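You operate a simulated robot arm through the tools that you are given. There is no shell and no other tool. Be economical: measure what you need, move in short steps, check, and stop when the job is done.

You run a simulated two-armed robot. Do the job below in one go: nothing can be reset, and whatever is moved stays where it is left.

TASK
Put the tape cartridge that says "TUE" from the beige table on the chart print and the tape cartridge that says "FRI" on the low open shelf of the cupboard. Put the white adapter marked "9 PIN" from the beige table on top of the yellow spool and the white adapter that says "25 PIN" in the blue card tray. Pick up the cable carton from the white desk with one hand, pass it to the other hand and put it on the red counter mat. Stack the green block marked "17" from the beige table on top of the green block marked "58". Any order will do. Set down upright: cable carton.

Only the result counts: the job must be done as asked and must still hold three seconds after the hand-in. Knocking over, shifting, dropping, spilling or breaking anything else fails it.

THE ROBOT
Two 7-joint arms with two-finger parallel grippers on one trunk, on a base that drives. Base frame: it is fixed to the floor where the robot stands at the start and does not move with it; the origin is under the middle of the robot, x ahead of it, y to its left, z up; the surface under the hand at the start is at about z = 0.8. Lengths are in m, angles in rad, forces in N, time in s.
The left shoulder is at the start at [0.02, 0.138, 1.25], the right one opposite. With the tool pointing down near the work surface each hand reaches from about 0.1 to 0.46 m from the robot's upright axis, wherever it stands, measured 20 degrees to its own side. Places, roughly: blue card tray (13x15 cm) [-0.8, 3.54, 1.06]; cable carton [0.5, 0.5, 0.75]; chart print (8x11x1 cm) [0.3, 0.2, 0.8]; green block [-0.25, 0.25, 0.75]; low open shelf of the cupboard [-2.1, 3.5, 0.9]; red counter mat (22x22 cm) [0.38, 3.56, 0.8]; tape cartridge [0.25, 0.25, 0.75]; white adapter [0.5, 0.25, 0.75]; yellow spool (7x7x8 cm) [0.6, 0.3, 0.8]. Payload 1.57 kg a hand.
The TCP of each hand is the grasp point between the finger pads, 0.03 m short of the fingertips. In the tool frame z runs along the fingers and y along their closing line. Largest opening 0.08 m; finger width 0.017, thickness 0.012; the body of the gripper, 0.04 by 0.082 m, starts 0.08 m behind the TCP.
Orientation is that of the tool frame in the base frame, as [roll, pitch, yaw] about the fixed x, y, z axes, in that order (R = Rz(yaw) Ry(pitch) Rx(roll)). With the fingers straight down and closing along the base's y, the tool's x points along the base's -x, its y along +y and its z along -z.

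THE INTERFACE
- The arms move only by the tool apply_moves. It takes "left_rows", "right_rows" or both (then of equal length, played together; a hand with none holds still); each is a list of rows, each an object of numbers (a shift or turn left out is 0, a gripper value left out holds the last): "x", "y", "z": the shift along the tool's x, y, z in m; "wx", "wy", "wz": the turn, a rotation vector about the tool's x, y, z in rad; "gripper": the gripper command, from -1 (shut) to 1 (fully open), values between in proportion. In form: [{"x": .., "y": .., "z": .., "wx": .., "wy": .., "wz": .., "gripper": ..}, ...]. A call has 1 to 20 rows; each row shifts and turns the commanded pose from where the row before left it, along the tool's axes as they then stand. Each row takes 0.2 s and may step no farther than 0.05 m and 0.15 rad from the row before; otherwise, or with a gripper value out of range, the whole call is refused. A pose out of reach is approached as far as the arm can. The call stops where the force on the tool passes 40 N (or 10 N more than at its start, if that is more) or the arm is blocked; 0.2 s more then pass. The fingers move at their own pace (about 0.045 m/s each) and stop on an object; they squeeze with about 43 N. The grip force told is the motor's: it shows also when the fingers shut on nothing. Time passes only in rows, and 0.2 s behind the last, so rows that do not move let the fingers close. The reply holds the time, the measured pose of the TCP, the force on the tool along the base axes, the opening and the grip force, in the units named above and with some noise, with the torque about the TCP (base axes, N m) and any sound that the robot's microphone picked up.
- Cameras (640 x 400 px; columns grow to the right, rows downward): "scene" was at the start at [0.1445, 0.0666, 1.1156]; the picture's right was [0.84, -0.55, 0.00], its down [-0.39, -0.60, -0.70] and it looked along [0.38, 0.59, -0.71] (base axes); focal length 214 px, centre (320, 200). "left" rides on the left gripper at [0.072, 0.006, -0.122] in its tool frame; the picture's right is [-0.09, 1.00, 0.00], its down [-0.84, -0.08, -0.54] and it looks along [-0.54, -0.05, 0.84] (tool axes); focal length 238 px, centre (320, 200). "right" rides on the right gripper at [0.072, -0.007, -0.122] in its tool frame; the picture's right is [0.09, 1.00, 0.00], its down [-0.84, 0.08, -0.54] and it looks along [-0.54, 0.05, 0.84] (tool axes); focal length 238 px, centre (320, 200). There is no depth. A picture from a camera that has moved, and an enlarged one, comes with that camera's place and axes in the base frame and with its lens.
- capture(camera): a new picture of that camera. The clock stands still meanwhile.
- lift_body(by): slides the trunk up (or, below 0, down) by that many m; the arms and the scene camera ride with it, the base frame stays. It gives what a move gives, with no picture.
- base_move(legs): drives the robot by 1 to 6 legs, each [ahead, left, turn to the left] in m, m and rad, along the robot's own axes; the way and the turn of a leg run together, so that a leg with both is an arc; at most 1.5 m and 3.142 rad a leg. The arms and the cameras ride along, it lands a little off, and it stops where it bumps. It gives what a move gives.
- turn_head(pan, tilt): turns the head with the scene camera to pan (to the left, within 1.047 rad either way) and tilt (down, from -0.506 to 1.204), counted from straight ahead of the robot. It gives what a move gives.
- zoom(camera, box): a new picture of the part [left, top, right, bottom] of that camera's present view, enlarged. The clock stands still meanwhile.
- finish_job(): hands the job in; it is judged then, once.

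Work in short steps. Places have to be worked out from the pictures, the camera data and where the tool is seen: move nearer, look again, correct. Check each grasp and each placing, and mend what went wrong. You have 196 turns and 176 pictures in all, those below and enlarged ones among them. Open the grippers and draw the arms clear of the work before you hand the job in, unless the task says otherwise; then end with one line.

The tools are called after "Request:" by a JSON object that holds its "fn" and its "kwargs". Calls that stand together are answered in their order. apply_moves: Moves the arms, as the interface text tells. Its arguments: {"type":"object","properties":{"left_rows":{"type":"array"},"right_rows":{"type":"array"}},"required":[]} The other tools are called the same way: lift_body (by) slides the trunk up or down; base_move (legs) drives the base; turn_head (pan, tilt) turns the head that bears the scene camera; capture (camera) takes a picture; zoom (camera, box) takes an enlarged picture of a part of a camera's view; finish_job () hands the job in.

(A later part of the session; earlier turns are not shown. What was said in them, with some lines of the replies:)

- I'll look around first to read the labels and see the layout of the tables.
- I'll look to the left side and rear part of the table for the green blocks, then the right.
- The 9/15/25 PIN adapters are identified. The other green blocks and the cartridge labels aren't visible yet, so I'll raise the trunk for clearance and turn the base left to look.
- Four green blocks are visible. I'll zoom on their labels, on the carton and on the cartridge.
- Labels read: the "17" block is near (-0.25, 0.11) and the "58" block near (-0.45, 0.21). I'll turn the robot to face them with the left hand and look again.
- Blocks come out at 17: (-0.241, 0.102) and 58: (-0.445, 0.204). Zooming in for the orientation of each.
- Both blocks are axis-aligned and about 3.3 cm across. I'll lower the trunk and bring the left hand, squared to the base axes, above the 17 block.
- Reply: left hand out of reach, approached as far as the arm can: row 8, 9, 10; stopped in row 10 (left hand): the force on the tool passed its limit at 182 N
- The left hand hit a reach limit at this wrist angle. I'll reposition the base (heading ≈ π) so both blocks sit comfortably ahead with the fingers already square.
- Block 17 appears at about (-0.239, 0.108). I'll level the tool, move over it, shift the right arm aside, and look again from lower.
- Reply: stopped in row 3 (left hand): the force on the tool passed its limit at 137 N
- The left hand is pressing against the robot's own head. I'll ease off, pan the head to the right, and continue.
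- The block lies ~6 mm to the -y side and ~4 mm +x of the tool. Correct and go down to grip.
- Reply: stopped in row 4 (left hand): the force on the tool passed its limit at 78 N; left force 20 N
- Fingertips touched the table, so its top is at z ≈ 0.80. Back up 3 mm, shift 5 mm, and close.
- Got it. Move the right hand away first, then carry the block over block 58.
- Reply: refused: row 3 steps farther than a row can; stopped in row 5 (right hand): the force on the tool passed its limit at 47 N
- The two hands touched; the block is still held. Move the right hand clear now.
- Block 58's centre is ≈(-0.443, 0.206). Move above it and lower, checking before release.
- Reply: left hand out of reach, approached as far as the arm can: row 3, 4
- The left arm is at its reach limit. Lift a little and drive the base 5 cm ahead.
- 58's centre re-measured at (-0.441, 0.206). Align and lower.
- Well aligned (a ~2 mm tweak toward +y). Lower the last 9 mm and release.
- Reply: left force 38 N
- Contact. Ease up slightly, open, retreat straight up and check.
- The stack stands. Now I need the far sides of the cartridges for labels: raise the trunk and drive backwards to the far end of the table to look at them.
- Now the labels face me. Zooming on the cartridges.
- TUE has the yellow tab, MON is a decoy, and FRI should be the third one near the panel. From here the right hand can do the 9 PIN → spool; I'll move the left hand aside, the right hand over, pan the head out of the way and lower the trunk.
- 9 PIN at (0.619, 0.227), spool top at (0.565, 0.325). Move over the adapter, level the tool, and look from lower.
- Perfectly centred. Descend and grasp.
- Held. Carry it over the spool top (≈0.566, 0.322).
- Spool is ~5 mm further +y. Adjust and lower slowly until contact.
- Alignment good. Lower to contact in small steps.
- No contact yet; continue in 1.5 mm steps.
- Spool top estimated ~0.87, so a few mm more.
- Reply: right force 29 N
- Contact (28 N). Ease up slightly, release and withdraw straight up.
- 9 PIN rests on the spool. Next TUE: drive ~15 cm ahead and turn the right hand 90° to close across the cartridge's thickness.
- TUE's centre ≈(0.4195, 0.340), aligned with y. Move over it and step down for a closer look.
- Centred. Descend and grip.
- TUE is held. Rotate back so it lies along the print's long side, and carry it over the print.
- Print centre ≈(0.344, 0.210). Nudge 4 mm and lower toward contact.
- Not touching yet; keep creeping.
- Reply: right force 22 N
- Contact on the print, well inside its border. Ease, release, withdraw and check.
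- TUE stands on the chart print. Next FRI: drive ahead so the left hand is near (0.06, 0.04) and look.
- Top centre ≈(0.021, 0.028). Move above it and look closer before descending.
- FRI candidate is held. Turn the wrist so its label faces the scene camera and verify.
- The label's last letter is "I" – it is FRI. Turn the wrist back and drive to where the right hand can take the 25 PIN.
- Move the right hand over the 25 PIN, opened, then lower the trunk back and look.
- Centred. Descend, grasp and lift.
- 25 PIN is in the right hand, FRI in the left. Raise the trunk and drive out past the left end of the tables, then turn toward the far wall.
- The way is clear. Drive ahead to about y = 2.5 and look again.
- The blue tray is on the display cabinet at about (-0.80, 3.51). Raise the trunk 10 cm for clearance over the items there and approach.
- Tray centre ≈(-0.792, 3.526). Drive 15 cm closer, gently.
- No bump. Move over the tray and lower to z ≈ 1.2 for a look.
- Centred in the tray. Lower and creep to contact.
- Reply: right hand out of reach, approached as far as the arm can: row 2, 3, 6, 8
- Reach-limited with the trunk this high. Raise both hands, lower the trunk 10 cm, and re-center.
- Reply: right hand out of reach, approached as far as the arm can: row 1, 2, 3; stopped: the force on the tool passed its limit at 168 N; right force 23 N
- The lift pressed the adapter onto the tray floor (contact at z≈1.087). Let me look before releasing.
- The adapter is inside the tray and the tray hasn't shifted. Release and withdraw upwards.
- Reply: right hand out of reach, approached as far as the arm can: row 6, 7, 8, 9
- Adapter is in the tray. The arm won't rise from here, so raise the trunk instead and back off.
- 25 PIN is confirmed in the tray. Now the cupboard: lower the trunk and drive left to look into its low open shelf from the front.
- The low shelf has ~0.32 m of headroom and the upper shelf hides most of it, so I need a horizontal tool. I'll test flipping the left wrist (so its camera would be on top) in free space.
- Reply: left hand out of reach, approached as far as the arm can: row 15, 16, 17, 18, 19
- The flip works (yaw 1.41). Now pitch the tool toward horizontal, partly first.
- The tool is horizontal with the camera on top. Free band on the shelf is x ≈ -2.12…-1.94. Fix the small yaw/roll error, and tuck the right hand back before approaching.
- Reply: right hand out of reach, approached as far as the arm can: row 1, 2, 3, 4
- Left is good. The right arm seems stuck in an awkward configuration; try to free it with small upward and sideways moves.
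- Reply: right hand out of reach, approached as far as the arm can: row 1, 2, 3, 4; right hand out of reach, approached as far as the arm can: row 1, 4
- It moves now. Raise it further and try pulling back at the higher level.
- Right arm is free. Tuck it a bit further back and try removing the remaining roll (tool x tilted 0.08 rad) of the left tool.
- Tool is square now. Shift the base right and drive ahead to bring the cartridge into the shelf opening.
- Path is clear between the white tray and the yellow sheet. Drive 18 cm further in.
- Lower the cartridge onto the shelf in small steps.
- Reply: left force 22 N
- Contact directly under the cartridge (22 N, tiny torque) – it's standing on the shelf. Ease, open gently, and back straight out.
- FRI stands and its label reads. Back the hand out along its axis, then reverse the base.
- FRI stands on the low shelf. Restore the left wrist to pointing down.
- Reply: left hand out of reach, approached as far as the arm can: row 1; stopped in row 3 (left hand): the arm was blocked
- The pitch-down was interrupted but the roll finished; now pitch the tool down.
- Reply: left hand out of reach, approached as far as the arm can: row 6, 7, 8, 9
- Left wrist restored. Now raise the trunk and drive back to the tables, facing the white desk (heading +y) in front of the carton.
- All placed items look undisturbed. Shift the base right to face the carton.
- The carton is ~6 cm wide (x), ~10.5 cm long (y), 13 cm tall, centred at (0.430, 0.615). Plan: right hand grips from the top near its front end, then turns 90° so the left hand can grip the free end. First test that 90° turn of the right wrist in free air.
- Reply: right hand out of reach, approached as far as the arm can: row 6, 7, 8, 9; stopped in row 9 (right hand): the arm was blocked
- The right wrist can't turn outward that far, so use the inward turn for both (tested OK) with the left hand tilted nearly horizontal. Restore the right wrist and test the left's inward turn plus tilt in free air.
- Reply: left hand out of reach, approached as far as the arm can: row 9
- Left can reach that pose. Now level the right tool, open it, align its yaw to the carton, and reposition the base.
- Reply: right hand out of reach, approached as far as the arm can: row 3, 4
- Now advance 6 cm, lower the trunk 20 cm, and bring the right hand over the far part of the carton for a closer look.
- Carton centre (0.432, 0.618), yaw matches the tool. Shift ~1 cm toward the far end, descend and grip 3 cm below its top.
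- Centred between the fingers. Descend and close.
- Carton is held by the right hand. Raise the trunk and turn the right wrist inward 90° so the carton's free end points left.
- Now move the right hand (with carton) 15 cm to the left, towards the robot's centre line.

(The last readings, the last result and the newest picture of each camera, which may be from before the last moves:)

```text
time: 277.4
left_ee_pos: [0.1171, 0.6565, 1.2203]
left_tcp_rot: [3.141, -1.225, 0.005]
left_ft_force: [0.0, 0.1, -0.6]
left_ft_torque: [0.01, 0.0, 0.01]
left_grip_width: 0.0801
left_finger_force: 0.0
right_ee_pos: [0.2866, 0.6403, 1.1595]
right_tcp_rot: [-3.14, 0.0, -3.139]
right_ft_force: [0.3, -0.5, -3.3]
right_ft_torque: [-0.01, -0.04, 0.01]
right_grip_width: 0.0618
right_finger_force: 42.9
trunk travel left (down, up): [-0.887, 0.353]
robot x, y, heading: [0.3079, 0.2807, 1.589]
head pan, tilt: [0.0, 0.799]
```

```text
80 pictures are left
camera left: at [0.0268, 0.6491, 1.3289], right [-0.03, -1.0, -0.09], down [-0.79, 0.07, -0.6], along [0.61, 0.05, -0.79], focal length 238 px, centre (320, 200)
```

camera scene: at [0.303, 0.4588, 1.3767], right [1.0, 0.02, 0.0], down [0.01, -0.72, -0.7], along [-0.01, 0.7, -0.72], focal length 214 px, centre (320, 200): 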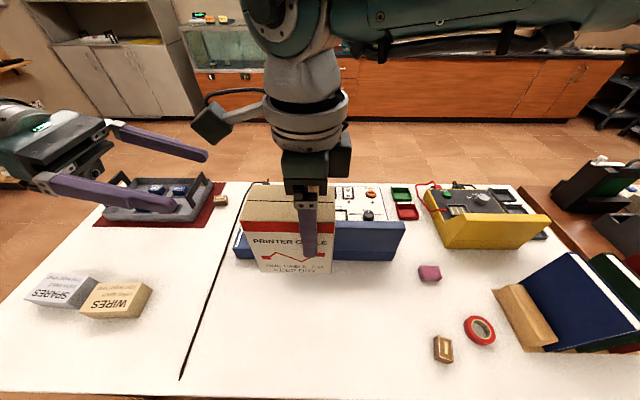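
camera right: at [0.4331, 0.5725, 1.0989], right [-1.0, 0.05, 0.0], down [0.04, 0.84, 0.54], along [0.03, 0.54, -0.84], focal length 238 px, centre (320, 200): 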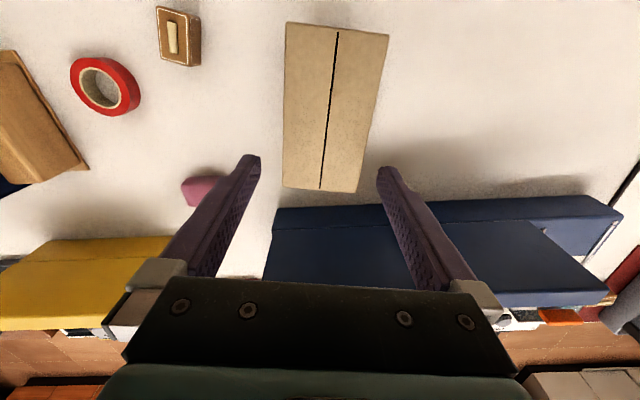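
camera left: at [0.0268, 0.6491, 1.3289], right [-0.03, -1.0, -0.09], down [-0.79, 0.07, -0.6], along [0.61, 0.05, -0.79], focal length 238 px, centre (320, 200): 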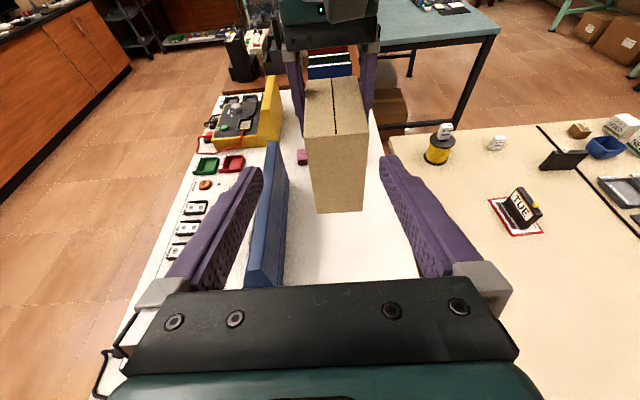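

The view is ideal. Align the left hand to the carton's free end, stopping short of contact, and check.

Request:
{"fn": "apply_moves", "kwargs": {"left_rows": [{"x": -0.035, "y": 0.008}, {"x": -0.034, "y": 0.008}, {"z": 0.03}, {"z": 0.03}, {}]}}

Request:
{"fn": "capture", "kwargs": {"camera": "left"}}

Request:
{"fn": "capture", "kwargs": {"camera": "scene"}}

```text
time: 278.6
left_ee_pos: [0.1614, 0.6261, 1.1601]
left_tcp_rot: [-3.141, -1.226, 0.004]
left_ft_force: [0.4, 0.5, 0.7]
left_ft_torque: [-0.03, 0.04, 0.04]
left_grip_width: 0.0798
left_finger_force: 0.1
left hand out of reach, approached as far as the arm can: row 1, 2
right_ee_pos: [0.2876, 0.6401, 1.1589]
right_tcp_rot: [-3.138, -0.001, -3.14]
right_ft_force: [0.2, -0.5, -2.2]
right_ft_torque: [-0.01, -0.08, 0.0]
right_grip_width: 0.062
right_finger_force: 42.6
trunk travel left (down, up): [-0.887, 0.353]
robot x, y, heading: [0.3082, 0.2789, 1.592]
head pan, tilt: [0.0, 0.799]
```

```text
79 pictures are left
camera left: at [0.0713, 0.6186, 1.2696], right [-0.03, -1.0, -0.09], down [-0.79, 0.07, -0.6], along [0.61, 0.05, -0.79], focal length 238 px, centre (320, 200)
```

left: 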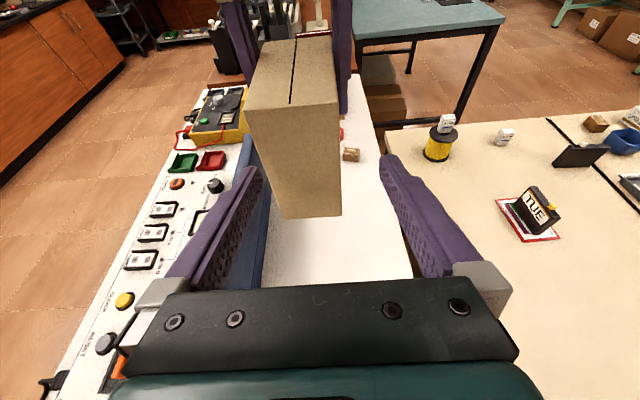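

```text
78 pictures are left
camera scene: at [0.303, 0.4588, 1.3767], right [1.0, 0.02, 0.0], down [0.01, -0.72, -0.7], along [-0.01, 0.7, -0.72], focal length 214 px, centre (320, 200)
```

scene: 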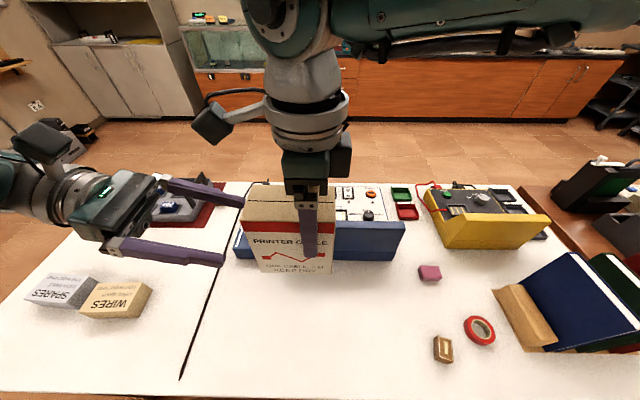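

The left arm is limited going lower/farther, so bring the carton to it: right hand 3 cm back and 2.6 cm up; then align the left again.

Request:
{"fn": "apply_moves", "kwargs": {"right_rows": [{"z": -0.026}, {"y": -0.03}, {}, {}, {}], "left_rows": [{}, {}, {"y": 0.016}, {"z": 0.02}, {}]}}

Request:
{"fn": "capture", "kwargs": {"camera": "left"}}

```text
time: 279.9
left_ee_pos: [0.1803, 0.6079, 1.1546]
left_tcp_rot: [3.141, -1.224, 0.005]
left_ft_force: [0.5, -0.2, -0.4]
left_ft_torque: [0.0, -0.02, 0.01]
left_grip_width: 0.0801
left_finger_force: 0.0
right_ee_pos: [0.2876, 0.6106, 1.1859]
right_tcp_rot: [-3.14, 0.001, -3.14]
right_ft_force: [-1.1, -0.1, -1.7]
right_ft_torque: [0.0, -0.05, 0.0]
right_grip_width: 0.062
right_finger_force: 43.1
trunk travel left (down, up): [-0.887, 0.353]
robot x, y, heading: [0.3074, 0.2785, 1.591]
head pan, tilt: [0.0, 0.799]
```

```text
77 pictures are left
camera left: at [0.0901, 0.6004, 1.264], right [-0.03, -1.0, -0.09], down [-0.79, 0.07, -0.6], along [0.61, 0.05, -0.79], focal length 238 px, centre (320, 200)
```

left: 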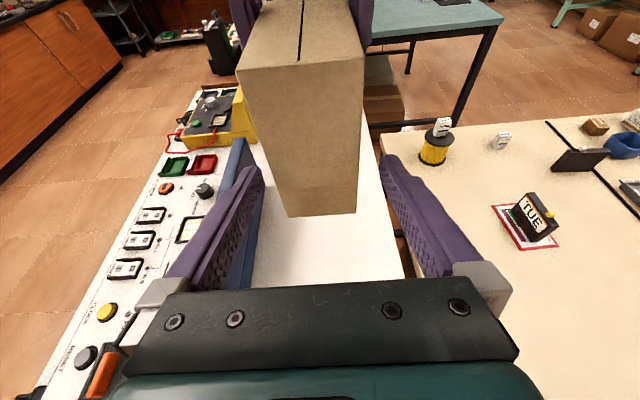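

Nearly centred (3 mm to correct). Advance the fingers over the carton's end.

Request:
{"fn": "apply_moves", "kwargs": {"left_rows": [{"y": -0.003, "x": -0.004}, {"z": 0.02}, {"z": 0.02}, {"z": 0.02}, {}]}}

Request:
{"fn": "capture", "kwargs": {"camera": "left"}}

Request:
{"fn": "capture", "kwargs": {"camera": "scene"}}

```text
time: 281.1
left_ee_pos: [0.2343, 0.6103, 1.1321]
left_tcp_rot: [-3.142, -1.226, 0.003]
left_ft_force: [0.1, 0.2, 0.3]
left_ft_torque: [0.0, 0.0, 0.0]
left_grip_width: 0.0802
left_finger_force: 0.0
right_ee_pos: [0.2852, 0.6108, 1.1861]
right_tcp_rot: [-3.139, 0.001, -3.141]
right_ft_force: [0.3, 0.6, -1.9]
right_ft_torque: [-0.02, -0.07, 0.0]
right_grip_width: 0.0619
right_finger_force: 43.0
trunk travel left (down, up): [-0.887, 0.353]
robot x, y, heading: [0.3021, 0.2789, 1.595]
head pan, tilt: [0.0, 0.799]
```

```text
76 pictures are left
camera left: at [0.1442, 0.603, 1.2405], right [-0.03, -1.0, -0.09], down [-0.79, 0.07, -0.6], along [0.61, 0.05, -0.79], focal length 238 px, centre (320, 200)
```

left: 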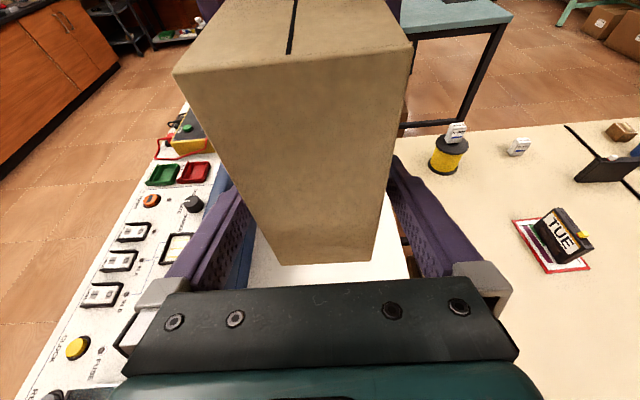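

```text
75 pictures are left
camera scene: at [0.303, 0.4588, 1.3767], right [1.0, 0.02, 0.0], down [0.01, -0.72, -0.7], along [-0.01, 0.7, -0.72], focal length 214 px, centre (320, 200)
```

scene: 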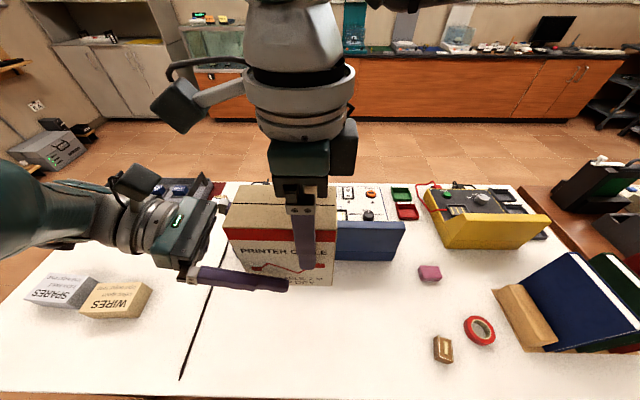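

The left fingers straddle the carton's end, clear of the right hand. Close the left gripper.

Request:
{"fn": "apply_moves", "kwargs": {"left_rows": [{"gripper": -1}, {"gripper": -1}, {"gripper": -1}, {"gripper": -1}, {}]}}

```text
time: 282.2
left_ee_pos: [0.2342, 0.6098, 1.1327]
left_tcp_rot: [-3.14, -1.223, 0.005]
left_ft_force: [-1.6, 4.3, 1.0]
left_ft_torque: [-0.51, -0.02, -0.62]
left_grip_width: 0.0614
left_finger_force: 43.7
right_ee_pos: [0.2864, 0.6102, 1.1859]
right_tcp_rot: [-3.137, 0.0, -3.138]
right_ft_force: [1.4, -5.2, 0.0]
right_ft_torque: [0.22, -0.01, 0.89]
right_grip_width: 0.0617
right_finger_force: 43.1
trunk travel left (down, up): [-0.887, 0.353]
robot x, y, heading: [0.307, 0.2824, 1.59]
head pan, tilt: [0.0, 0.799]
```

Both grip it (0.061 m). Open the right hand and draw it up and away.

Request:
{"fn": "apply_moves", "kwargs": {"right_rows": [{"gripper": 0.6}, {"gripper": 1}, {"gripper": 1}, {"z": -0.03}, {"z": -0.04}, {"z": -0.03}, {}]}}

Request:
{"fn": "capture", "kwargs": {"camera": "scene"}}

```text
time: 283.9
left_ee_pos: [0.2335, 0.6108, 1.1321]
left_tcp_rot: [-3.141, -1.222, 0.005]
left_ft_force: [0.2, 0.7, 0.8]
left_ft_torque: [-0.02, 0.07, -0.02]
left_grip_width: 0.0617
left_finger_force: 42.8
right_ee_pos: [0.288, 0.6114, 1.2854]
right_tcp_rot: [-3.139, -0.002, -3.139]
right_ft_force: [0.9, -0.4, -0.3]
right_ft_torque: [0.02, 0.01, -0.01]
right_grip_width: 0.0802
right_finger_force: 0.1
trunk travel left (down, up): [-0.887, 0.353]
robot x, y, heading: [0.3065, 0.2781, 1.588]
head pan, tilt: [0.0, 0.799]
```

```text
74 pictures are left
camera scene: at [0.303, 0.4588, 1.3767], right [1.0, 0.02, 0.0], down [0.01, -0.72, -0.7], along [-0.01, 0.7, -0.72], focal length 214 px, centre (320, 200)
```

scene: 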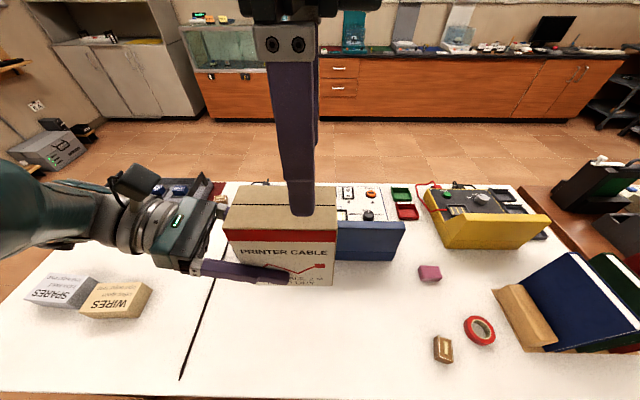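

The handover worked; the left hand holds the carton upright. Move the right hand aside and turn it back, then raise the trunk.

Request:
{"fn": "apply_moves", "kwargs": {"right_rows": [{"z": -0.03}, {"x": -0.045}, {"x": -0.045}, {"x": -0.045}, {"x": -0.045}, {"wz": -0.14}, {"wz": -0.14}, {"wz": -0.14}, {"wz": -0.14}, {"wz": -0.14}, {"wz": -0.14}, {"wz": -0.14}, {"wz": -0.14}, {"wz": -0.14}, {"wz": -0.14}]}}

Request:
{"fn": "lift_body", "kwargs": {"by": 0.1}}

```text
time: 287.1
left_ee_pos: [0.2347, 0.6105, 1.1314]
left_tcp_rot: [3.141, -1.225, 0.005]
left_ft_force: [-0.7, 0.0, 0.1]
left_ft_torque: [0.0, 0.08, 0.0]
left_grip_width: 0.0617
left_finger_force: 43.0
right_ee_pos: [0.4678, 0.6118, 1.317]
right_tcp_rot: [3.141, -0.002, -1.736]
right_ft_force: [-0.4, 0.1, -0.6]
right_ft_torque: [-0.01, -0.01, -0.01]
right_grip_width: 0.0802
right_finger_force: 0.1
trunk travel left (down, up): [-0.887, 0.353]
robot x, y, heading: [0.3109, 0.2774, 1.592]
head pan, tilt: [0.0, 0.799]
```

```text
time: 288.4
left_ee_pos: [0.2347, 0.6094, 1.232]
left_tcp_rot: [3.141, -1.224, 0.005]
left_ft_force: [0.0, 0.7, -2.0]
left_ft_torque: [0.04, 0.05, 0.0]
left_grip_width: 0.0617
left_finger_force: 43.2
right_ee_pos: [0.4673, 0.6117, 1.4165]
right_tcp_rot: [-3.141, -0.004, -1.74]
right_ft_force: [0.4, -0.2, 0.2]
right_ft_torque: [0.06, 0.01, -0.03]
right_grip_width: 0.08
right_finger_force: 0.1
trunk travel left (down, up): [-0.987, 0.253]
robot x, y, heading: [0.3073, 0.2767, 1.587]
head pan, tilt: [0.0, 0.799]
```

Drive around the left end of the tables and over to the wall counter, stopping at about y = 2.45.

Request:
{"fn": "base_move", "kwargs": {"legs": [[0, 1.42, -0.015], [1.2, 0, 0], [0.97, 0, 0], [0, -1.48, 0]]}}

Request:
{"fn": "turn_head", "kwargs": {"pan": 0.0, "tilt": 0.5}}

Request:
{"fn": "capture", "kwargs": {"camera": "scene"}}

```text
time: 312.6
left_ee_pos: [0.2433, 2.7697, 1.2317]
left_tcp_rot: [3.141, -1.222, 0.01]
left_ft_force: [-0.5, -0.5, -2.8]
left_ft_torque: [-0.03, 0.04, 0.02]
left_grip_width: 0.0617
left_finger_force: 42.5
right_ee_pos: [0.4759, 2.7729, 1.4159]
right_tcp_rot: [-3.141, -0.005, -1.735]
right_ft_force: [-0.3, 0.2, -0.6]
right_ft_torque: [0.0, 0.01, 0.01]
right_grip_width: 0.0797
right_finger_force: 0.1
trunk travel left (down, up): [-0.987, 0.253]
robot x, y, heading: [0.3162, 2.4359, 1.598]
head pan, tilt: [0.0, 0.799]
```

```text
time: 313.4
left_ee_pos: [0.2432, 2.7705, 1.2312]
left_tcp_rot: [-3.141, -1.225, 0.011]
left_ft_force: [-0.7, 0.5, -1.6]
left_ft_torque: [-0.03, 0.07, -0.02]
left_grip_width: 0.0616
left_finger_force: 42.5
right_ee_pos: [0.4754, 2.7726, 1.416]
right_tcp_rot: [3.14, -0.004, -1.738]
right_ft_force: [-0.6, 0.0, -0.9]
right_ft_torque: [-0.02, -0.01, -0.01]
right_grip_width: 0.0802
right_finger_force: 0.0
trunk travel left (down, up): [-0.987, 0.253]
robot x, y, heading: [0.3194, 2.4353, 1.599]
head pan, tilt: [0.0, 0.499]
```

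```text
73 pictures are left
camera scene: at [0.3126, 2.6291, 1.5026], right [1.0, 0.03, 0.0], down [0.01, -0.48, -0.88], along [-0.02, 0.88, -0.48], focal length 214 px, centre (320, 200)
```

scene: 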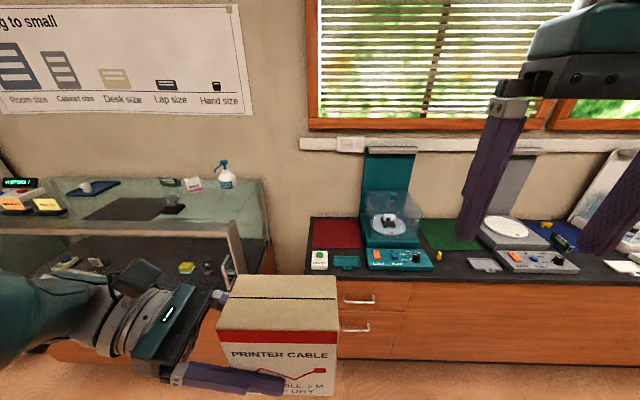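

Red mat is at ≈(0.39, 3.54), with the display cabinet to its left. I'll check how the left forearm runs relative to the robot before choosing the approach heading.

Request:
{"fn": "turn_head", "kwargs": {"pan": 0.8, "tilt": 0.6}}

Request:
{"fn": "capture", "kwargs": {"camera": "scene"}}

Request:
{"fn": "turn_head", "kwargs": {"pan": -0.1, "tilt": 0.4}}

Request:
{"fn": "zoom", "kwargs": {"camera": "scene", "box": [280, 120, 460, 300]}}

```text
time: 314.5
left_ee_pos: [0.2433, 2.7707, 1.2317]
left_tcp_rot: [-3.141, -1.223, 0.011]
left_ft_force: [0.8, 0.2, -2.7]
left_ft_torque: [0.01, 0.09, -0.02]
left_grip_width: 0.0618
left_finger_force: 43.0
right_ee_pos: [0.4758, 2.772, 1.4156]
right_tcp_rot: [-3.14, -0.003, -1.735]
right_ft_force: [-0.3, -0.2, 0.3]
right_ft_torque: [0.0, 0.02, 0.01]
right_grip_width: 0.0802
right_finger_force: 0.0
trunk travel left (down, up): [-0.987, 0.253]
robot x, y, heading: [0.3181, 2.4392, 1.598]
head pan, tilt: [0.799, 0.6]
```

```text
72 pictures are left
camera scene: at [0.25, 2.5982, 1.4936], right [0.68, 0.73, 0.0], down [0.41, -0.38, -0.83], along [-0.61, 0.56, -0.56], focal length 214 px, centre (320, 200)
```

scene: 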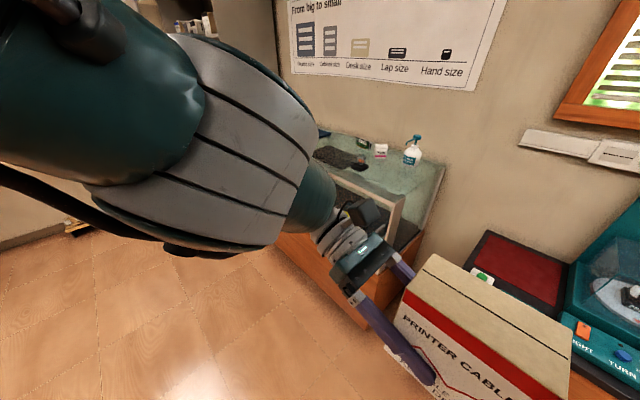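

```text
time: 315.7
left_ee_pos: [0.2438, 2.7693, 1.2326]
left_tcp_rot: [3.141, -1.224, 0.012]
left_ft_force: [0.6, 0.4, -2.4]
left_ft_torque: [-0.01, 0.04, -0.05]
left_grip_width: 0.062
left_finger_force: 42.8
right_ee_pos: [0.4761, 2.7728, 1.4171]
right_tcp_rot: [3.141, -0.004, -1.736]
right_ft_force: [0.3, 0.7, -0.4]
right_ft_torque: [-0.03, 0.0, -0.02]
right_grip_width: 0.0801
right_finger_force: 0.1
trunk travel left (down, up): [-0.987, 0.253]
robot x, y, heading: [0.3203, 2.4401, 1.599]
head pan, tilt: [-0.099, 0.4]
```

```text
2.22 times, centred on (370, 210) of scene
camera zoom: at [0.3217, 2.6305, 1.5118], right [1.0, -0.07, 0.0], down [-0.03, -0.39, -0.92], along [0.07, 0.92, -0.39], focal length 477 px, centre (209, 178)
```

zoom: 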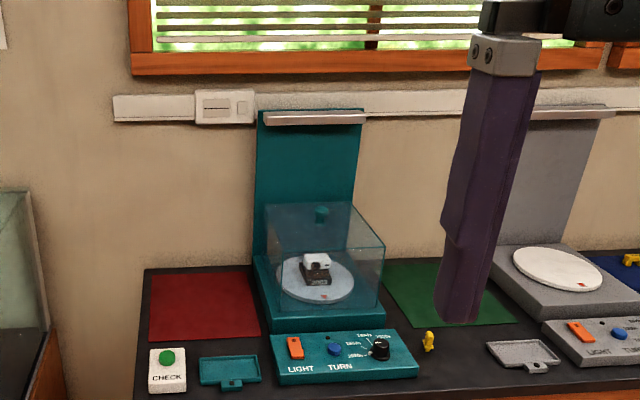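

I'll approach turned ~0.3 rad to the left so the left forearm stays clear of the cabinet. First raise and tuck the right hand, since it would otherwise come down onto the teal device.

Request:
{"fn": "apply_moves", "kwargs": {"right_rows": [{"z": -0.04, "x": 0.02}, {"z": -0.04, "x": 0.02}, {"z": -0.04, "x": 0.02}, {"z": -0.04, "x": 0.02}, {"z": -0.04, "x": 0.02}, {"z": -0.03}, {}]}}

Request:
{"fn": "base_move", "kwargs": {"legs": [[0, 0, 0.32], [0.45, -0.477, 0]]}}

Request:
{"fn": "turn_head", "kwargs": {"pan": 0.1, "tilt": 0.8}}

Request:
{"fn": "capture", "kwargs": {"camera": "scene"}}

```text
time: 316.6
left_ee_pos: [0.2424, 2.7709, 1.2315]
left_tcp_rot: [3.141, -1.224, 0.012]
left_ft_force: [0.8, 0.4, -1.3]
left_ft_torque: [0.02, 0.06, 0.02]
left_grip_width: 0.0618
left_finger_force: 43.1
right_ee_pos: [0.47, 2.6896, 1.4712]
right_tcp_rot: [-3.074, -0.247, -1.749]
right_ft_force: [0.6, -0.1, 0.1]
right_ft_torque: [-0.04, 0.0, 0.03]
right_grip_width: 0.0798
right_finger_force: 0.1
trunk travel left (down, up): [-0.987, 0.253]
robot x, y, heading: [0.3192, 2.4409, 1.593]
head pan, tilt: [-0.099, 0.4]
stopped in row 4 (right hand): the arm was blocked; the commanded pose is now the measured one
```

```text
time: 321.2
left_ee_pos: [0.4511, 3.3145, 1.2317]
left_tcp_rot: [3.141, -1.224, 0.32]
left_ft_force: [-0.7, 0.0, -2.0]
left_ft_torque: [0.0, 0.04, 0.0]
left_grip_width: 0.0614
left_finger_force: 43.4
right_ee_pos: [0.6925, 3.3057, 1.4706]
right_tcp_rot: [-3.073, -0.247, -1.441]
right_ft_force: [1.2, 0.4, 0.4]
right_ft_torque: [0.01, 0.05, -0.01]
right_grip_width: 0.0801
right_finger_force: 0.0
trunk travel left (down, up): [-0.987, 0.253]
robot x, y, heading: [0.6213, 3.0216, 1.898]
head pan, tilt: [-0.099, 0.4]
```

```text
time: 322.1
left_ee_pos: [0.4509, 3.3148, 1.2317]
left_tcp_rot: [-3.141, -1.223, 0.32]
left_ft_force: [-0.2, -0.2, -2.3]
left_ft_torque: [-0.01, 0.09, -0.03]
left_grip_width: 0.0618
left_finger_force: 42.9
right_ee_pos: [0.6917, 3.3054, 1.4707]
right_tcp_rot: [-3.071, -0.248, -1.441]
right_ft_force: [-0.1, -0.2, 0.1]
right_ft_torque: [0.02, 0.0, 0.01]
right_grip_width: 0.0801
right_finger_force: 0.0
trunk travel left (down, up): [-0.987, 0.253]
robot x, y, heading: [0.621, 3.0213, 1.902]
head pan, tilt: [0.099, 0.799]
```

```text
70 pictures are left
camera scene: at [0.5559, 3.189, 1.4768], right [0.91, 0.42, 0.0], down [0.3, -0.65, -0.7], along [-0.29, 0.63, -0.72], focal length 214 px, centre (320, 200)
```

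scene: 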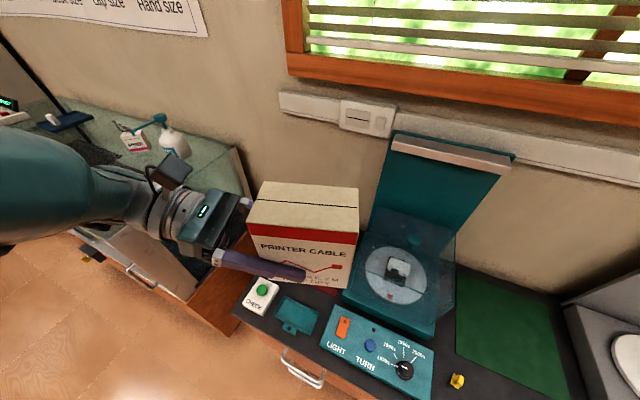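

Carton needs another (-0.10, +0.236). Before lowering, swing the right hand out to the right so it comes down over the empty green mat area rather than the device.

Request:
{"fn": "apply_moves", "kwargs": {"right_rows": [{"y": -0.04}, {"y": -0.04}, {"y": -0.04}, {"wx": -0.07, "wy": -0.08, "y": -0.03}, {"wy": -0.08, "y": -0.04}, {"wy": -0.08, "y": -0.04}, {}]}}

Request:
{"fn": "turn_head", "kwargs": {"pan": -0.6, "tilt": 0.7}}

Request:
{"fn": "capture", "kwargs": {"camera": "scene"}}

```text
time: 323.3
left_ee_pos: [0.4518, 3.3147, 1.2322]
left_tcp_rot: [3.14, -1.224, 0.321]
left_ft_force: [-0.5, -0.3, -2.5]
left_ft_torque: [-0.01, 0.02, -0.03]
left_grip_width: 0.0617
left_finger_force: 43.0
right_ee_pos: [0.8734, 3.3074, 1.4506]
right_tcp_rot: [-3.116, -0.266, -1.424]
right_ft_force: [0.8, -0.3, 0.4]
right_ft_torque: [0.02, 0.01, -0.02]
right_grip_width: 0.0799
right_finger_force: 0.2
trunk travel left (down, up): [-0.987, 0.253]
robot x, y, heading: [0.6228, 3.0218, 1.904]
head pan, tilt: [0.099, 0.799]
stopped in row 5 (right hand): the arm was blocked; the commanded pose is now the measured one
```

```text
time: 324.3
left_ee_pos: [0.4519, 3.3142, 1.2321]
left_tcp_rot: [-3.141, -1.223, 0.318]
left_ft_force: [0.5, 0.2, -2.0]
left_ft_torque: [-0.03, 0.05, -0.02]
left_grip_width: 0.0616
left_finger_force: 42.9
right_ee_pos: [0.873, 3.3085, 1.4499]
right_tcp_rot: [-3.115, -0.268, -1.427]
right_ft_force: [-0.4, -0.6, 0.1]
right_ft_torque: [-0.01, -0.04, 0.01]
right_grip_width: 0.08
right_finger_force: 0.1
trunk travel left (down, up): [-0.987, 0.253]
robot x, y, heading: [0.6227, 3.0227, 1.91]
head pan, tilt: [-0.6, 0.7]
```

```text
69 pictures are left
camera scene: at [0.612, 3.1977, 1.485], right [0.96, -0.26, 0.0], down [-0.17, -0.62, -0.76], along [0.2, 0.74, -0.64], focal length 214 px, centre (320, 200)
```

scene: 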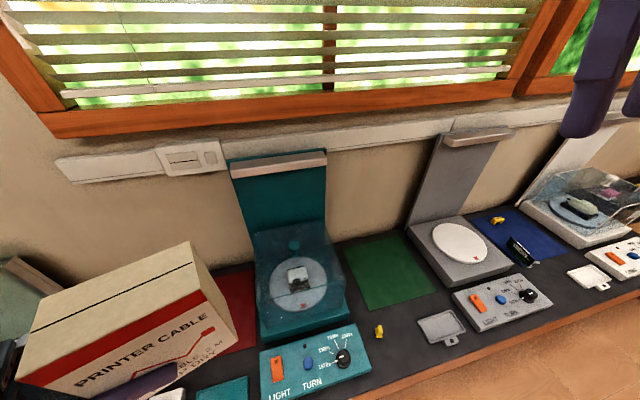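

The right hand would still pass close to the device's lid; try moving it further back and outwards.

Request:
{"fn": "apply_moves", "kwargs": {"right_rows": [{"x": 0.03, "z": 0.02}, {"x": 0.03, "z": 0.01}, {"x": 0.03, "y": -0.02}, {"x": 0.03, "y": -0.02}, {"x": 0.03, "y": -0.02}, {"y": -0.03}, {}]}}

```text
time: 325.5
left_ee_pos: [0.4512, 3.3142, 1.2312]
left_tcp_rot: [3.141, -1.224, 0.319]
left_ft_force: [0.0, 0.4, -2.1]
left_ft_torque: [-0.02, 0.04, 0.02]
left_grip_width: 0.0618
left_finger_force: 43.0
right_ee_pos: [0.9152, 3.201, 1.4429]
right_tcp_rot: [3.045, -0.302, -1.145]
right_ft_force: [-0.3, -0.1, 0.0]
right_ft_torque: [0.0, -0.03, -0.03]
right_grip_width: 0.08
right_finger_force: 0.1
right hand out of reach, approached as far as the arm can: row 4
trunk travel left (down, up): [-0.987, 0.253]
robot x, y, heading: [0.6235, 3.0178, 1.902]
head pan, tilt: [-0.6, 0.7]
stopped in row 5 (right hand): the arm was blocked; the commanded pose is now the measured one
```

Good enough: it will end up right of the device and above everything. Move the carton over the mat.

Request:
{"fn": "base_move", "kwargs": {"legs": [[0.255, 0.018, 0]]}}

Request:
{"fn": "turn_head", "kwargs": {"pan": 0.15, "tilt": 1.0}}

Request:
{"fn": "capture", "kwargs": {"camera": "scene"}}

Request:
{"fn": "capture", "kwargs": {"camera": "left"}}

```text
time: 327.4
left_ee_pos: [0.3489, 3.5524, 1.2315]
left_tcp_rot: [3.139, -1.223, 0.323]
left_ft_force: [0.3, 0.7, -3.0]
left_ft_torque: [-0.07, 0.08, -0.02]
left_grip_width: 0.0617
left_finger_force: 42.9
right_ee_pos: [0.8118, 3.4414, 1.4434]
right_tcp_rot: [3.047, -0.3, -1.143]
right_ft_force: [-0.1, -0.3, -0.2]
right_ft_torque: [-0.03, -0.02, 0.01]
right_grip_width: 0.0801
right_finger_force: 0.1
trunk travel left (down, up): [-0.987, 0.253]
robot x, y, heading: [0.5221, 3.2637, 1.905]
head pan, tilt: [-0.6, 0.7]
```

```text
time: 328.5
left_ee_pos: [0.3475, 3.553, 1.2303]
left_tcp_rot: [-3.141, -1.224, 0.322]
left_ft_force: [-0.3, -0.5, -2.5]
left_ft_torque: [0.0, 0.06, 0.0]
left_grip_width: 0.0617
left_finger_force: 42.8
right_ee_pos: [0.812, 3.4399, 1.4422]
right_tcp_rot: [3.047, -0.303, -1.144]
right_ft_force: [0.0, -0.3, 0.1]
right_ft_torque: [-0.01, 0.0, -0.02]
right_grip_width: 0.0798
right_finger_force: 0.0
trunk travel left (down, up): [-0.987, 0.253]
robot x, y, heading: [0.5187, 3.2611, 1.908]
head pan, tilt: [0.15, 1.0]
```

```text
68 pictures are left
camera scene: at [0.4548, 3.416, 1.4616], right [0.88, 0.47, 0.0], down [0.39, -0.74, -0.54], along [-0.25, 0.48, -0.84], focal length 214 px, centre (320, 200)
```

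scene: 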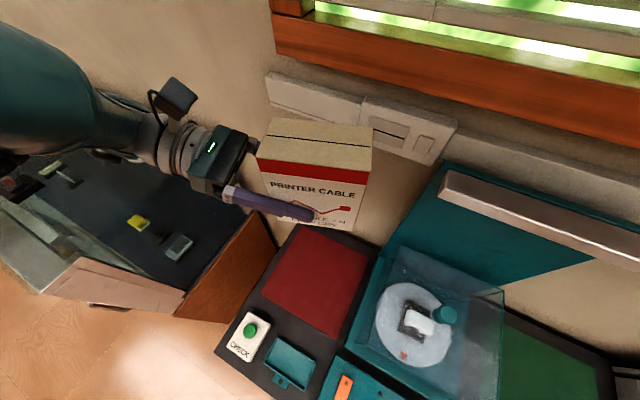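

```text
67 pictures are left
camera left: at [0.265, 3.518, 1.3404], right [0.29, -0.95, -0.09], down [-0.78, -0.18, -0.6], along [0.56, 0.24, -0.79], focal length 238 px, centre (320, 200)
```

left: 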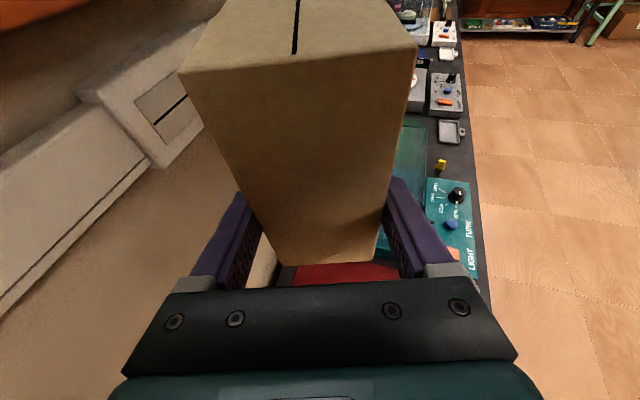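

The carton is centred over the mat at ≈(0.376, 3.56). Lower the trunk most of the way, then check clearances.

Request:
{"fn": "lift_body", "kwargs": {"by": -0.25}}

Request:
{"fn": "capture", "kwargs": {"camera": "scene"}}

```text
time: 331.1
left_ee_pos: [0.3488, 3.5526, 0.9827]
left_tcp_rot: [3.141, -1.224, 0.323]
left_ft_force: [0.2, -0.6, -2.0]
left_ft_torque: [-0.01, 0.08, -0.01]
left_grip_width: 0.0616
left_finger_force: 43.2
right_ee_pos: [0.8124, 3.4416, 1.1931]
right_tcp_rot: [3.045, -0.301, -1.145]
right_ft_force: [-0.3, 0.2, 0.5]
right_ft_torque: [-0.03, 0.01, -0.01]
right_grip_width: 0.08
right_finger_force: 0.1
trunk travel left (down, up): [-0.737, 0.503]
robot x, y, heading: [0.5195, 3.2616, 1.909]
head pan, tilt: [0.15, 1.0]
```

```text
66 pictures are left
camera scene: at [0.4548, 3.4159, 1.2116], right [0.88, 0.47, 0.0], down [0.39, -0.74, -0.54], along [-0.25, 0.48, -0.84], focal length 214 px, centre (320, 200)
```

scene: 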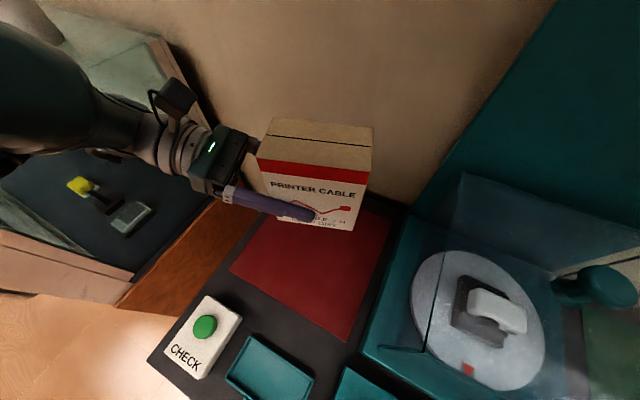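

Forearm stays to the right of the glass cabinet. Lower 11 cm more.

Request:
{"fn": "lift_body", "kwargs": {"by": -0.11}}

Request:
{"fn": "capture", "kwargs": {"camera": "scene"}}

```text
time: 332.5
left_ee_pos: [0.3478, 3.553, 0.8711]
left_tcp_rot: [-3.141, -1.222, 0.322]
left_ft_force: [-0.7, -1.3, -3.0]
left_ft_torque: [0.0, 0.07, 0.0]
left_grip_width: 0.0616
left_finger_force: 42.5
right_ee_pos: [0.8135, 3.4404, 1.0824]
right_tcp_rot: [3.045, -0.302, -1.143]
right_ft_force: [0.1, 0.7, -0.5]
right_ft_torque: [-0.04, -0.03, 0.01]
right_grip_width: 0.08
right_finger_force: 0.0
trunk travel left (down, up): [-0.627, 0.613]
robot x, y, heading: [0.5209, 3.2629, 1.906]
head pan, tilt: [0.15, 1.0]
```

```text
65 pictures are left
camera scene: at [0.4548, 3.4159, 1.1016], right [0.88, 0.47, 0.0], down [0.39, -0.74, -0.54], along [-0.25, 0.48, -0.84], focal length 214 px, centre (320, 200)
```

scene: 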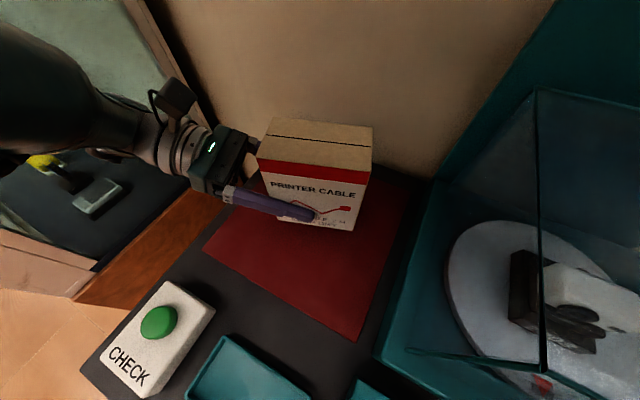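

Position matches the mat. Lower another 1.5 cm, then creep.

Request:
{"fn": "lift_body", "kwargs": {"by": -0.015}}

Request:
{"fn": "apply_moves", "kwargs": {"left_rows": [{"x": -0.0019, "z": 0.0007}, {"x": -0.0019, "z": 0.0007}, {}]}}

```text
time: 333.1
left_ee_pos: [0.3488, 3.5534, 0.8555]
left_tcp_rot: [3.141, -1.224, 0.323]
left_ft_force: [0.2, 0.0, -2.7]
left_ft_torque: [-0.02, 0.04, -0.03]
left_grip_width: 0.0618
left_finger_force: 43.3
right_ee_pos: [0.8118, 3.4413, 1.0675]
right_tcp_rot: [3.045, -0.299, -1.144]
right_ft_force: [-1.4, -0.2, 0.2]
right_ft_torque: [-0.01, -0.01, 0.03]
right_grip_width: 0.08
right_finger_force: 0.1
trunk travel left (down, up): [-0.612, 0.628]
robot x, y, heading: [0.5169, 3.2619, 1.902]
head pan, tilt: [0.15, 1.0]
```

```text
time: 333.9
left_ee_pos: [0.3473, 3.5545, 0.8523]
left_tcp_rot: [3.14, -1.223, 0.323]
left_ft_force: [0.3, 0.0, -2.6]
left_ft_torque: [-0.02, 0.04, -0.06]
left_grip_width: 0.0617
left_finger_force: 43.1
right_ee_pos: [0.8124, 3.4412, 1.0673]
right_tcp_rot: [3.044, -0.302, -1.142]
right_ft_force: [0.1, -0.1, -0.3]
right_ft_torque: [0.03, -0.04, 0.01]
right_grip_width: 0.0801
right_finger_force: 0.1
trunk travel left (down, up): [-0.612, 0.628]
robot x, y, heading: [0.5198, 3.2592, 1.91]
head pan, tilt: [0.15, 1.0]
```

Request:
{"fn": "apply_moves", "kwargs": {"left_rows": [{"x": -0.0019, "z": 0.0007}, {"x": -0.0019, "z": 0.0007}, {"x": -0.0014, "z": 0.0005}, {}]}}

```text
time: 334.9
left_ee_pos: [0.3474, 3.5542, 0.8484]
left_tcp_rot: [-3.139, -1.225, 0.319]
left_ft_force: [-0.1, -8.9, 25.7]
left_ft_torque: [-0.51, 0.8, 0.15]
left_grip_width: 0.0618
left_finger_force: 42.5
right_ee_pos: [0.8114, 3.4399, 1.0679]
right_tcp_rot: [3.044, -0.301, -1.142]
right_ft_force: [0.5, -1.0, -0.3]
right_ft_torque: [0.0, 0.03, -0.02]
right_grip_width: 0.0797
right_finger_force: 0.0
trunk travel left (down, up): [-0.612, 0.628]
robot x, y, heading: [0.5216, 3.2594, 1.907]
head pan, tilt: [0.15, 1.0]
```

Contact. Ease up a hair and open the left hand gradually.

Request:
{"fn": "apply_moves", "kwargs": {"left_rows": [{"x": 0.0012, "z": -0.0004}, {"gripper": 0.6}, {"gripper": 0.7}, {"gripper": 0.9}, {"gripper": 1}, {}]}}

Request:
{"fn": "capture", "kwargs": {"camera": "scene"}}

Request:
{"fn": "capture", "kwargs": {"camera": "left"}}

```text
time: 336.3
left_ee_pos: [0.3485, 3.5532, 0.848]
left_tcp_rot: [-3.141, -1.222, 0.321]
left_ft_force: [0.3, 1.1, 0.3]
left_ft_torque: [0.0, 0.02, -0.01]
left_grip_width: 0.08
left_finger_force: 0.0
right_ee_pos: [0.8127, 3.4399, 1.0675]
right_tcp_rot: [3.046, -0.3, -1.143]
right_ft_force: [0.6, 0.1, 0.0]
right_ft_torque: [-0.01, 0.04, 0.0]
right_grip_width: 0.08
right_finger_force: 0.2
trunk travel left (down, up): [-0.612, 0.628]
robot x, y, heading: [0.5214, 3.2587, 1.905]
head pan, tilt: [0.15, 1.0]
```

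```text
64 pictures are left
camera scene: at [0.4547, 3.416, 1.0866], right [0.88, 0.47, 0.0], down [0.39, -0.74, -0.54], along [-0.25, 0.48, -0.84], focal length 214 px, centre (320, 200)
```

scene: 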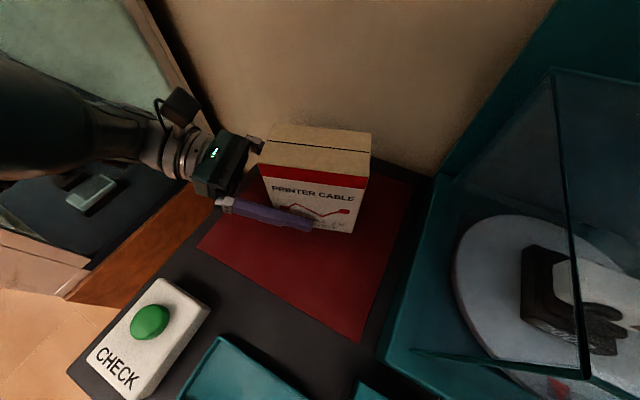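

```text
63 pictures are left
camera left: at [0.265, 3.5179, 0.9571], right [0.29, -0.95, -0.09], down [-0.78, -0.18, -0.6], along [0.56, 0.24, -0.79], focal length 238 px, centre (320, 200)
```

left: 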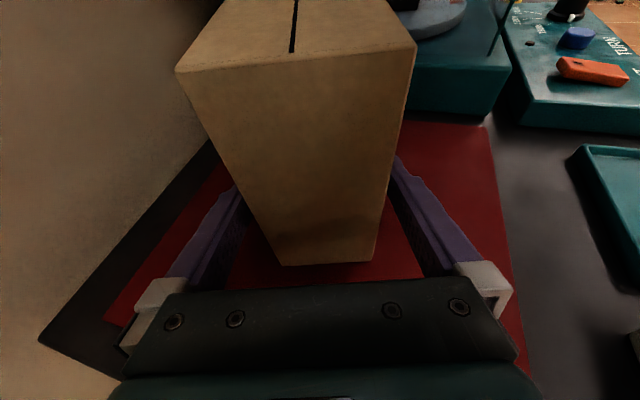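

The carton stands upright on the red mat, fingers free. Withdraw along the tool axis, then raise the trunk.

Request:
{"fn": "apply_moves", "kwargs": {"left_rows": [{"z": -0.02}, {"z": -0.025}, {"z": -0.025}, {}]}}

Request:
{"fn": "capture", "kwargs": {"camera": "left"}}

```text
time: 337.3
left_ee_pos: [0.2868, 3.5331, 0.8737]
left_tcp_rot: [-3.141, -1.223, 0.323]
left_ft_force: [-0.6, -0.3, -0.4]
left_ft_torque: [0.03, 0.01, 0.03]
left_grip_width: 0.08
left_finger_force: 0.1
right_ee_pos: [0.812, 3.4406, 1.0687]
right_tcp_rot: [3.046, -0.299, -1.144]
right_ft_force: [0.2, 0.0, 0.2]
right_ft_torque: [0.01, 0.0, -0.03]
right_grip_width: 0.0802
right_finger_force: 0.0
trunk travel left (down, up): [-0.612, 0.628]
robot x, y, heading: [0.5205, 3.2604, 1.907]
head pan, tilt: [0.15, 1.0]
```

```text
62 pictures are left
camera left: at [0.2027, 3.4981, 0.9813], right [0.29, -0.95, -0.09], down [-0.78, -0.18, -0.6], along [0.56, 0.24, -0.79], focal length 238 px, centre (320, 200)
```

left: 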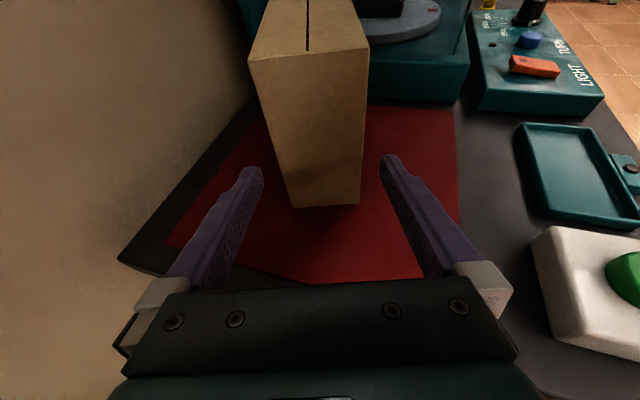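

Request:
{"fn": "apply_moves", "kwargs": {"left_rows": [{"z": -0.02}, {}]}}

Request:
{"fn": "lift_body", "kwargs": {"by": 0.35}}

Request:
{"fn": "base_move", "kwargs": {"legs": [[-0.6, 0, 0]]}}

Request:
{"fn": "turn_head", "kwargs": {"pan": -0.1, "tilt": 0.55}}

Request:
{"fn": "capture", "kwargs": {"camera": "scene"}}

```text
time: 337.9
left_ee_pos: [0.2701, 3.5252, 0.8786]
left_tcp_rot: [3.141, -1.224, 0.32]
left_ft_force: [-0.2, -0.4, 0.9]
left_ft_torque: [0.05, -0.03, 0.03]
left_grip_width: 0.08
left_finger_force: 0.1
right_ee_pos: [0.8118, 3.4418, 1.0684]
right_tcp_rot: [3.046, -0.301, -1.144]
right_ft_force: [0.5, 0.6, -0.2]
right_ft_torque: [0.0, -0.05, -0.04]
right_grip_width: 0.0799
right_finger_force: 0.1
trunk travel left (down, up): [-0.612, 0.628]
robot x, y, heading: [0.5192, 3.2631, 1.909]
head pan, tilt: [0.15, 1.0]
```

```text
time: 341.3
left_ee_pos: [0.2695, 3.526, 1.2292]
left_tcp_rot: [3.141, -1.224, 0.323]
left_ft_force: [0.3, 0.8, 0.1]
left_ft_torque: [0.01, 0.0, -0.01]
left_grip_width: 0.0799
left_finger_force: 0.0
right_ee_pos: [0.8124, 3.4403, 1.4174]
right_tcp_rot: [3.046, -0.301, -1.144]
right_ft_force: [0.3, -0.5, 0.1]
right_ft_torque: [0.0, -0.02, 0.03]
right_grip_width: 0.0799
right_finger_force: 0.0
trunk travel left (down, up): [-0.962, 0.278]
robot x, y, heading: [0.5163, 3.2589, 1.907]
head pan, tilt: [0.15, 1.0]
```

```text
time: 344.7
left_ee_pos: [0.4624, 2.9723, 1.2298]
left_tcp_rot: [-3.141, -1.224, 0.335]
left_ft_force: [-0.2, 0.1, 0.9]
left_ft_torque: [0.01, 0.01, 0.01]
left_grip_width: 0.0799
left_finger_force: 0.1
right_ee_pos: [1.0065, 2.8944, 1.4188]
right_tcp_rot: [3.045, -0.3, -1.13]
right_ft_force: [0.8, 0.7, 0.0]
right_ft_torque: [-0.01, 0.01, 0.0]
right_grip_width: 0.08
right_finger_force: 0.1
trunk travel left (down, up): [-0.962, 0.278]
robot x, y, heading: [0.715, 2.7126, 1.921]
head pan, tilt: [0.15, 1.0]
```

```text
time: 345.6
left_ee_pos: [0.4615, 2.9737, 1.2283]
left_tcp_rot: [3.142, -1.225, 0.336]
left_ft_force: [-0.2, 0.4, 0.4]
left_ft_torque: [-0.05, 0.01, 0.03]
left_grip_width: 0.0798
left_finger_force: 0.1
right_ee_pos: [1.006, 2.8934, 1.4178]
right_tcp_rot: [3.043, -0.303, -1.129]
right_ft_force: [0.7, 0.3, 0.4]
right_ft_torque: [0.04, -0.02, 0.01]
right_grip_width: 0.0801
right_finger_force: 0.0
trunk travel left (down, up): [-0.962, 0.278]
robot x, y, heading: [0.7095, 2.7111, 1.924]
head pan, tilt: [-0.099, 0.55]
```

```text
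61 pictures are left
camera scene: at [0.6601, 2.8909, 1.4731], right [0.97, 0.25, 0.0], down [0.13, -0.51, -0.85], along [-0.21, 0.83, -0.52], focal length 214 px, centre (320, 200)
```

scene: 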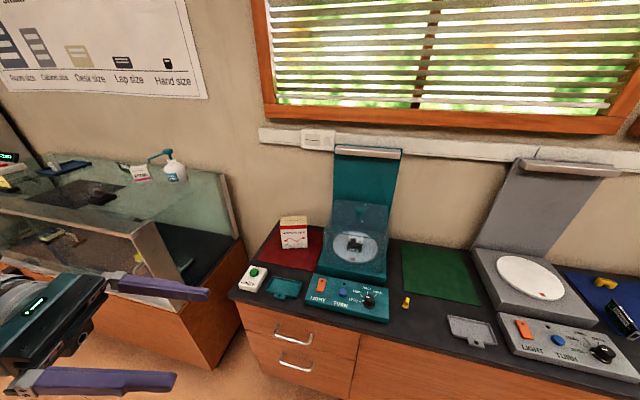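

The carton stands on the red mat. For a final check, turn around and zoom on the tables.

Request:
{"fn": "base_move", "kwargs": {"legs": [[-0.2, 0, 0], [0, 0, 2.6]]}}

Request:
{"fn": "turn_head", "kwargs": {"pan": 0.0, "tilt": 0.3}}

Request:
{"fn": "capture", "kwargs": {"camera": "scene"}}

```text
time: 353.3
left_ee_pos: [0.8697, 2.1647, 1.2285]
left_tcp_rot: [3.142, -1.224, 2.944]
left_ft_force: [-0.3, 1.1, 0.4]
left_ft_torque: [0.02, 0.02, 0.03]
left_grip_width: 0.0801
left_finger_force: 0.1
right_ee_pos: [0.442, 2.5109, 1.4184]
right_tcp_rot: [3.046, -0.302, 1.479]
right_ft_force: [-1.0, -0.1, -0.3]
right_ft_torque: [-0.03, 0.02, 0.04]
right_grip_width: 0.08
right_finger_force: 0.1
trunk travel left (down, up): [-0.962, 0.278]
robot x, y, heading: [0.7843, 2.5215, -1.754]
head pan, tilt: [-0.099, 0.55]
```

```text
time: 354.1
left_ee_pos: [0.8703, 2.1643, 1.2285]
left_tcp_rot: [-3.14, -1.224, 2.943]
left_ft_force: [0.4, -0.1, 0.0]
left_ft_torque: [-0.02, 0.01, 0.02]
left_grip_width: 0.08
left_finger_force: 0.0
right_ee_pos: [0.4435, 2.509, 1.4171]
right_tcp_rot: [3.043, -0.303, 1.479]
right_ft_force: [0.3, -0.8, 0.4]
right_ft_torque: [0.01, -0.02, 0.0]
right_grip_width: 0.08
right_finger_force: 0.0
trunk travel left (down, up): [-0.962, 0.278]
robot x, y, heading: [0.7857, 2.5227, -1.754]
head pan, tilt: [0.0, 0.3]
```

```text
60 pictures are left
camera scene: at [0.7503, 2.3284, 1.496], right [-0.98, 0.18, 0.0], down [0.05, 0.29, -0.96], along [-0.17, -0.94, -0.3], focal length 214 px, centre (320, 200)
```

scene: 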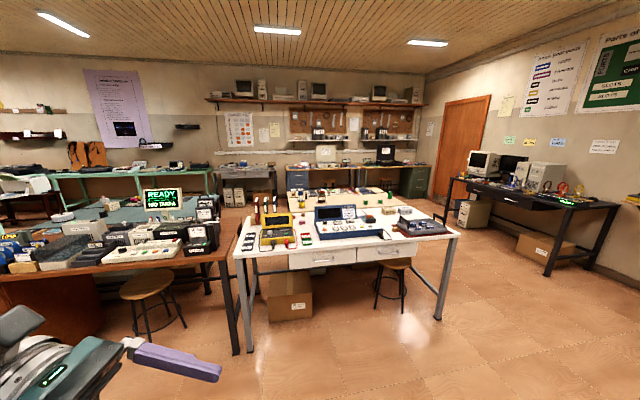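

Request:
{"fn": "zoom", "kwargs": {"camera": "scene", "box": [240, 170, 440, 250]}}

```text
3.20 times, centred on (340, 210) of scene
camera zoom: at [0.7503, 2.3284, 1.496], right [-0.98, 0.18, 0.0], down [0.05, 0.29, -0.96], along [-0.17, -0.94, -0.3], focal length 686 px, centre (256, 168)
```

zoom: 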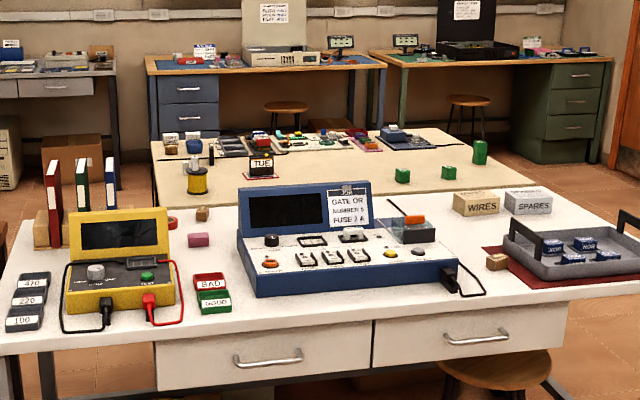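

The stack, TUE on the print and the 9 PIN on the spool are all standing. The grippers are open and the arms are clear, so I'm handing in.

Request:
{"fn": "finish_job", "kwargs": {}}

```text
The job is handed in.
```

I handed the job in with every item placed as asked. The cable carton went from the right hand to the left and stands upright on the red counter mat. TUE is on the chart print, FRI is on the low open shelf, 9 PIN is on the yellow spool, 25 PIN is in the blue card tray, and block 17 is on block 58.
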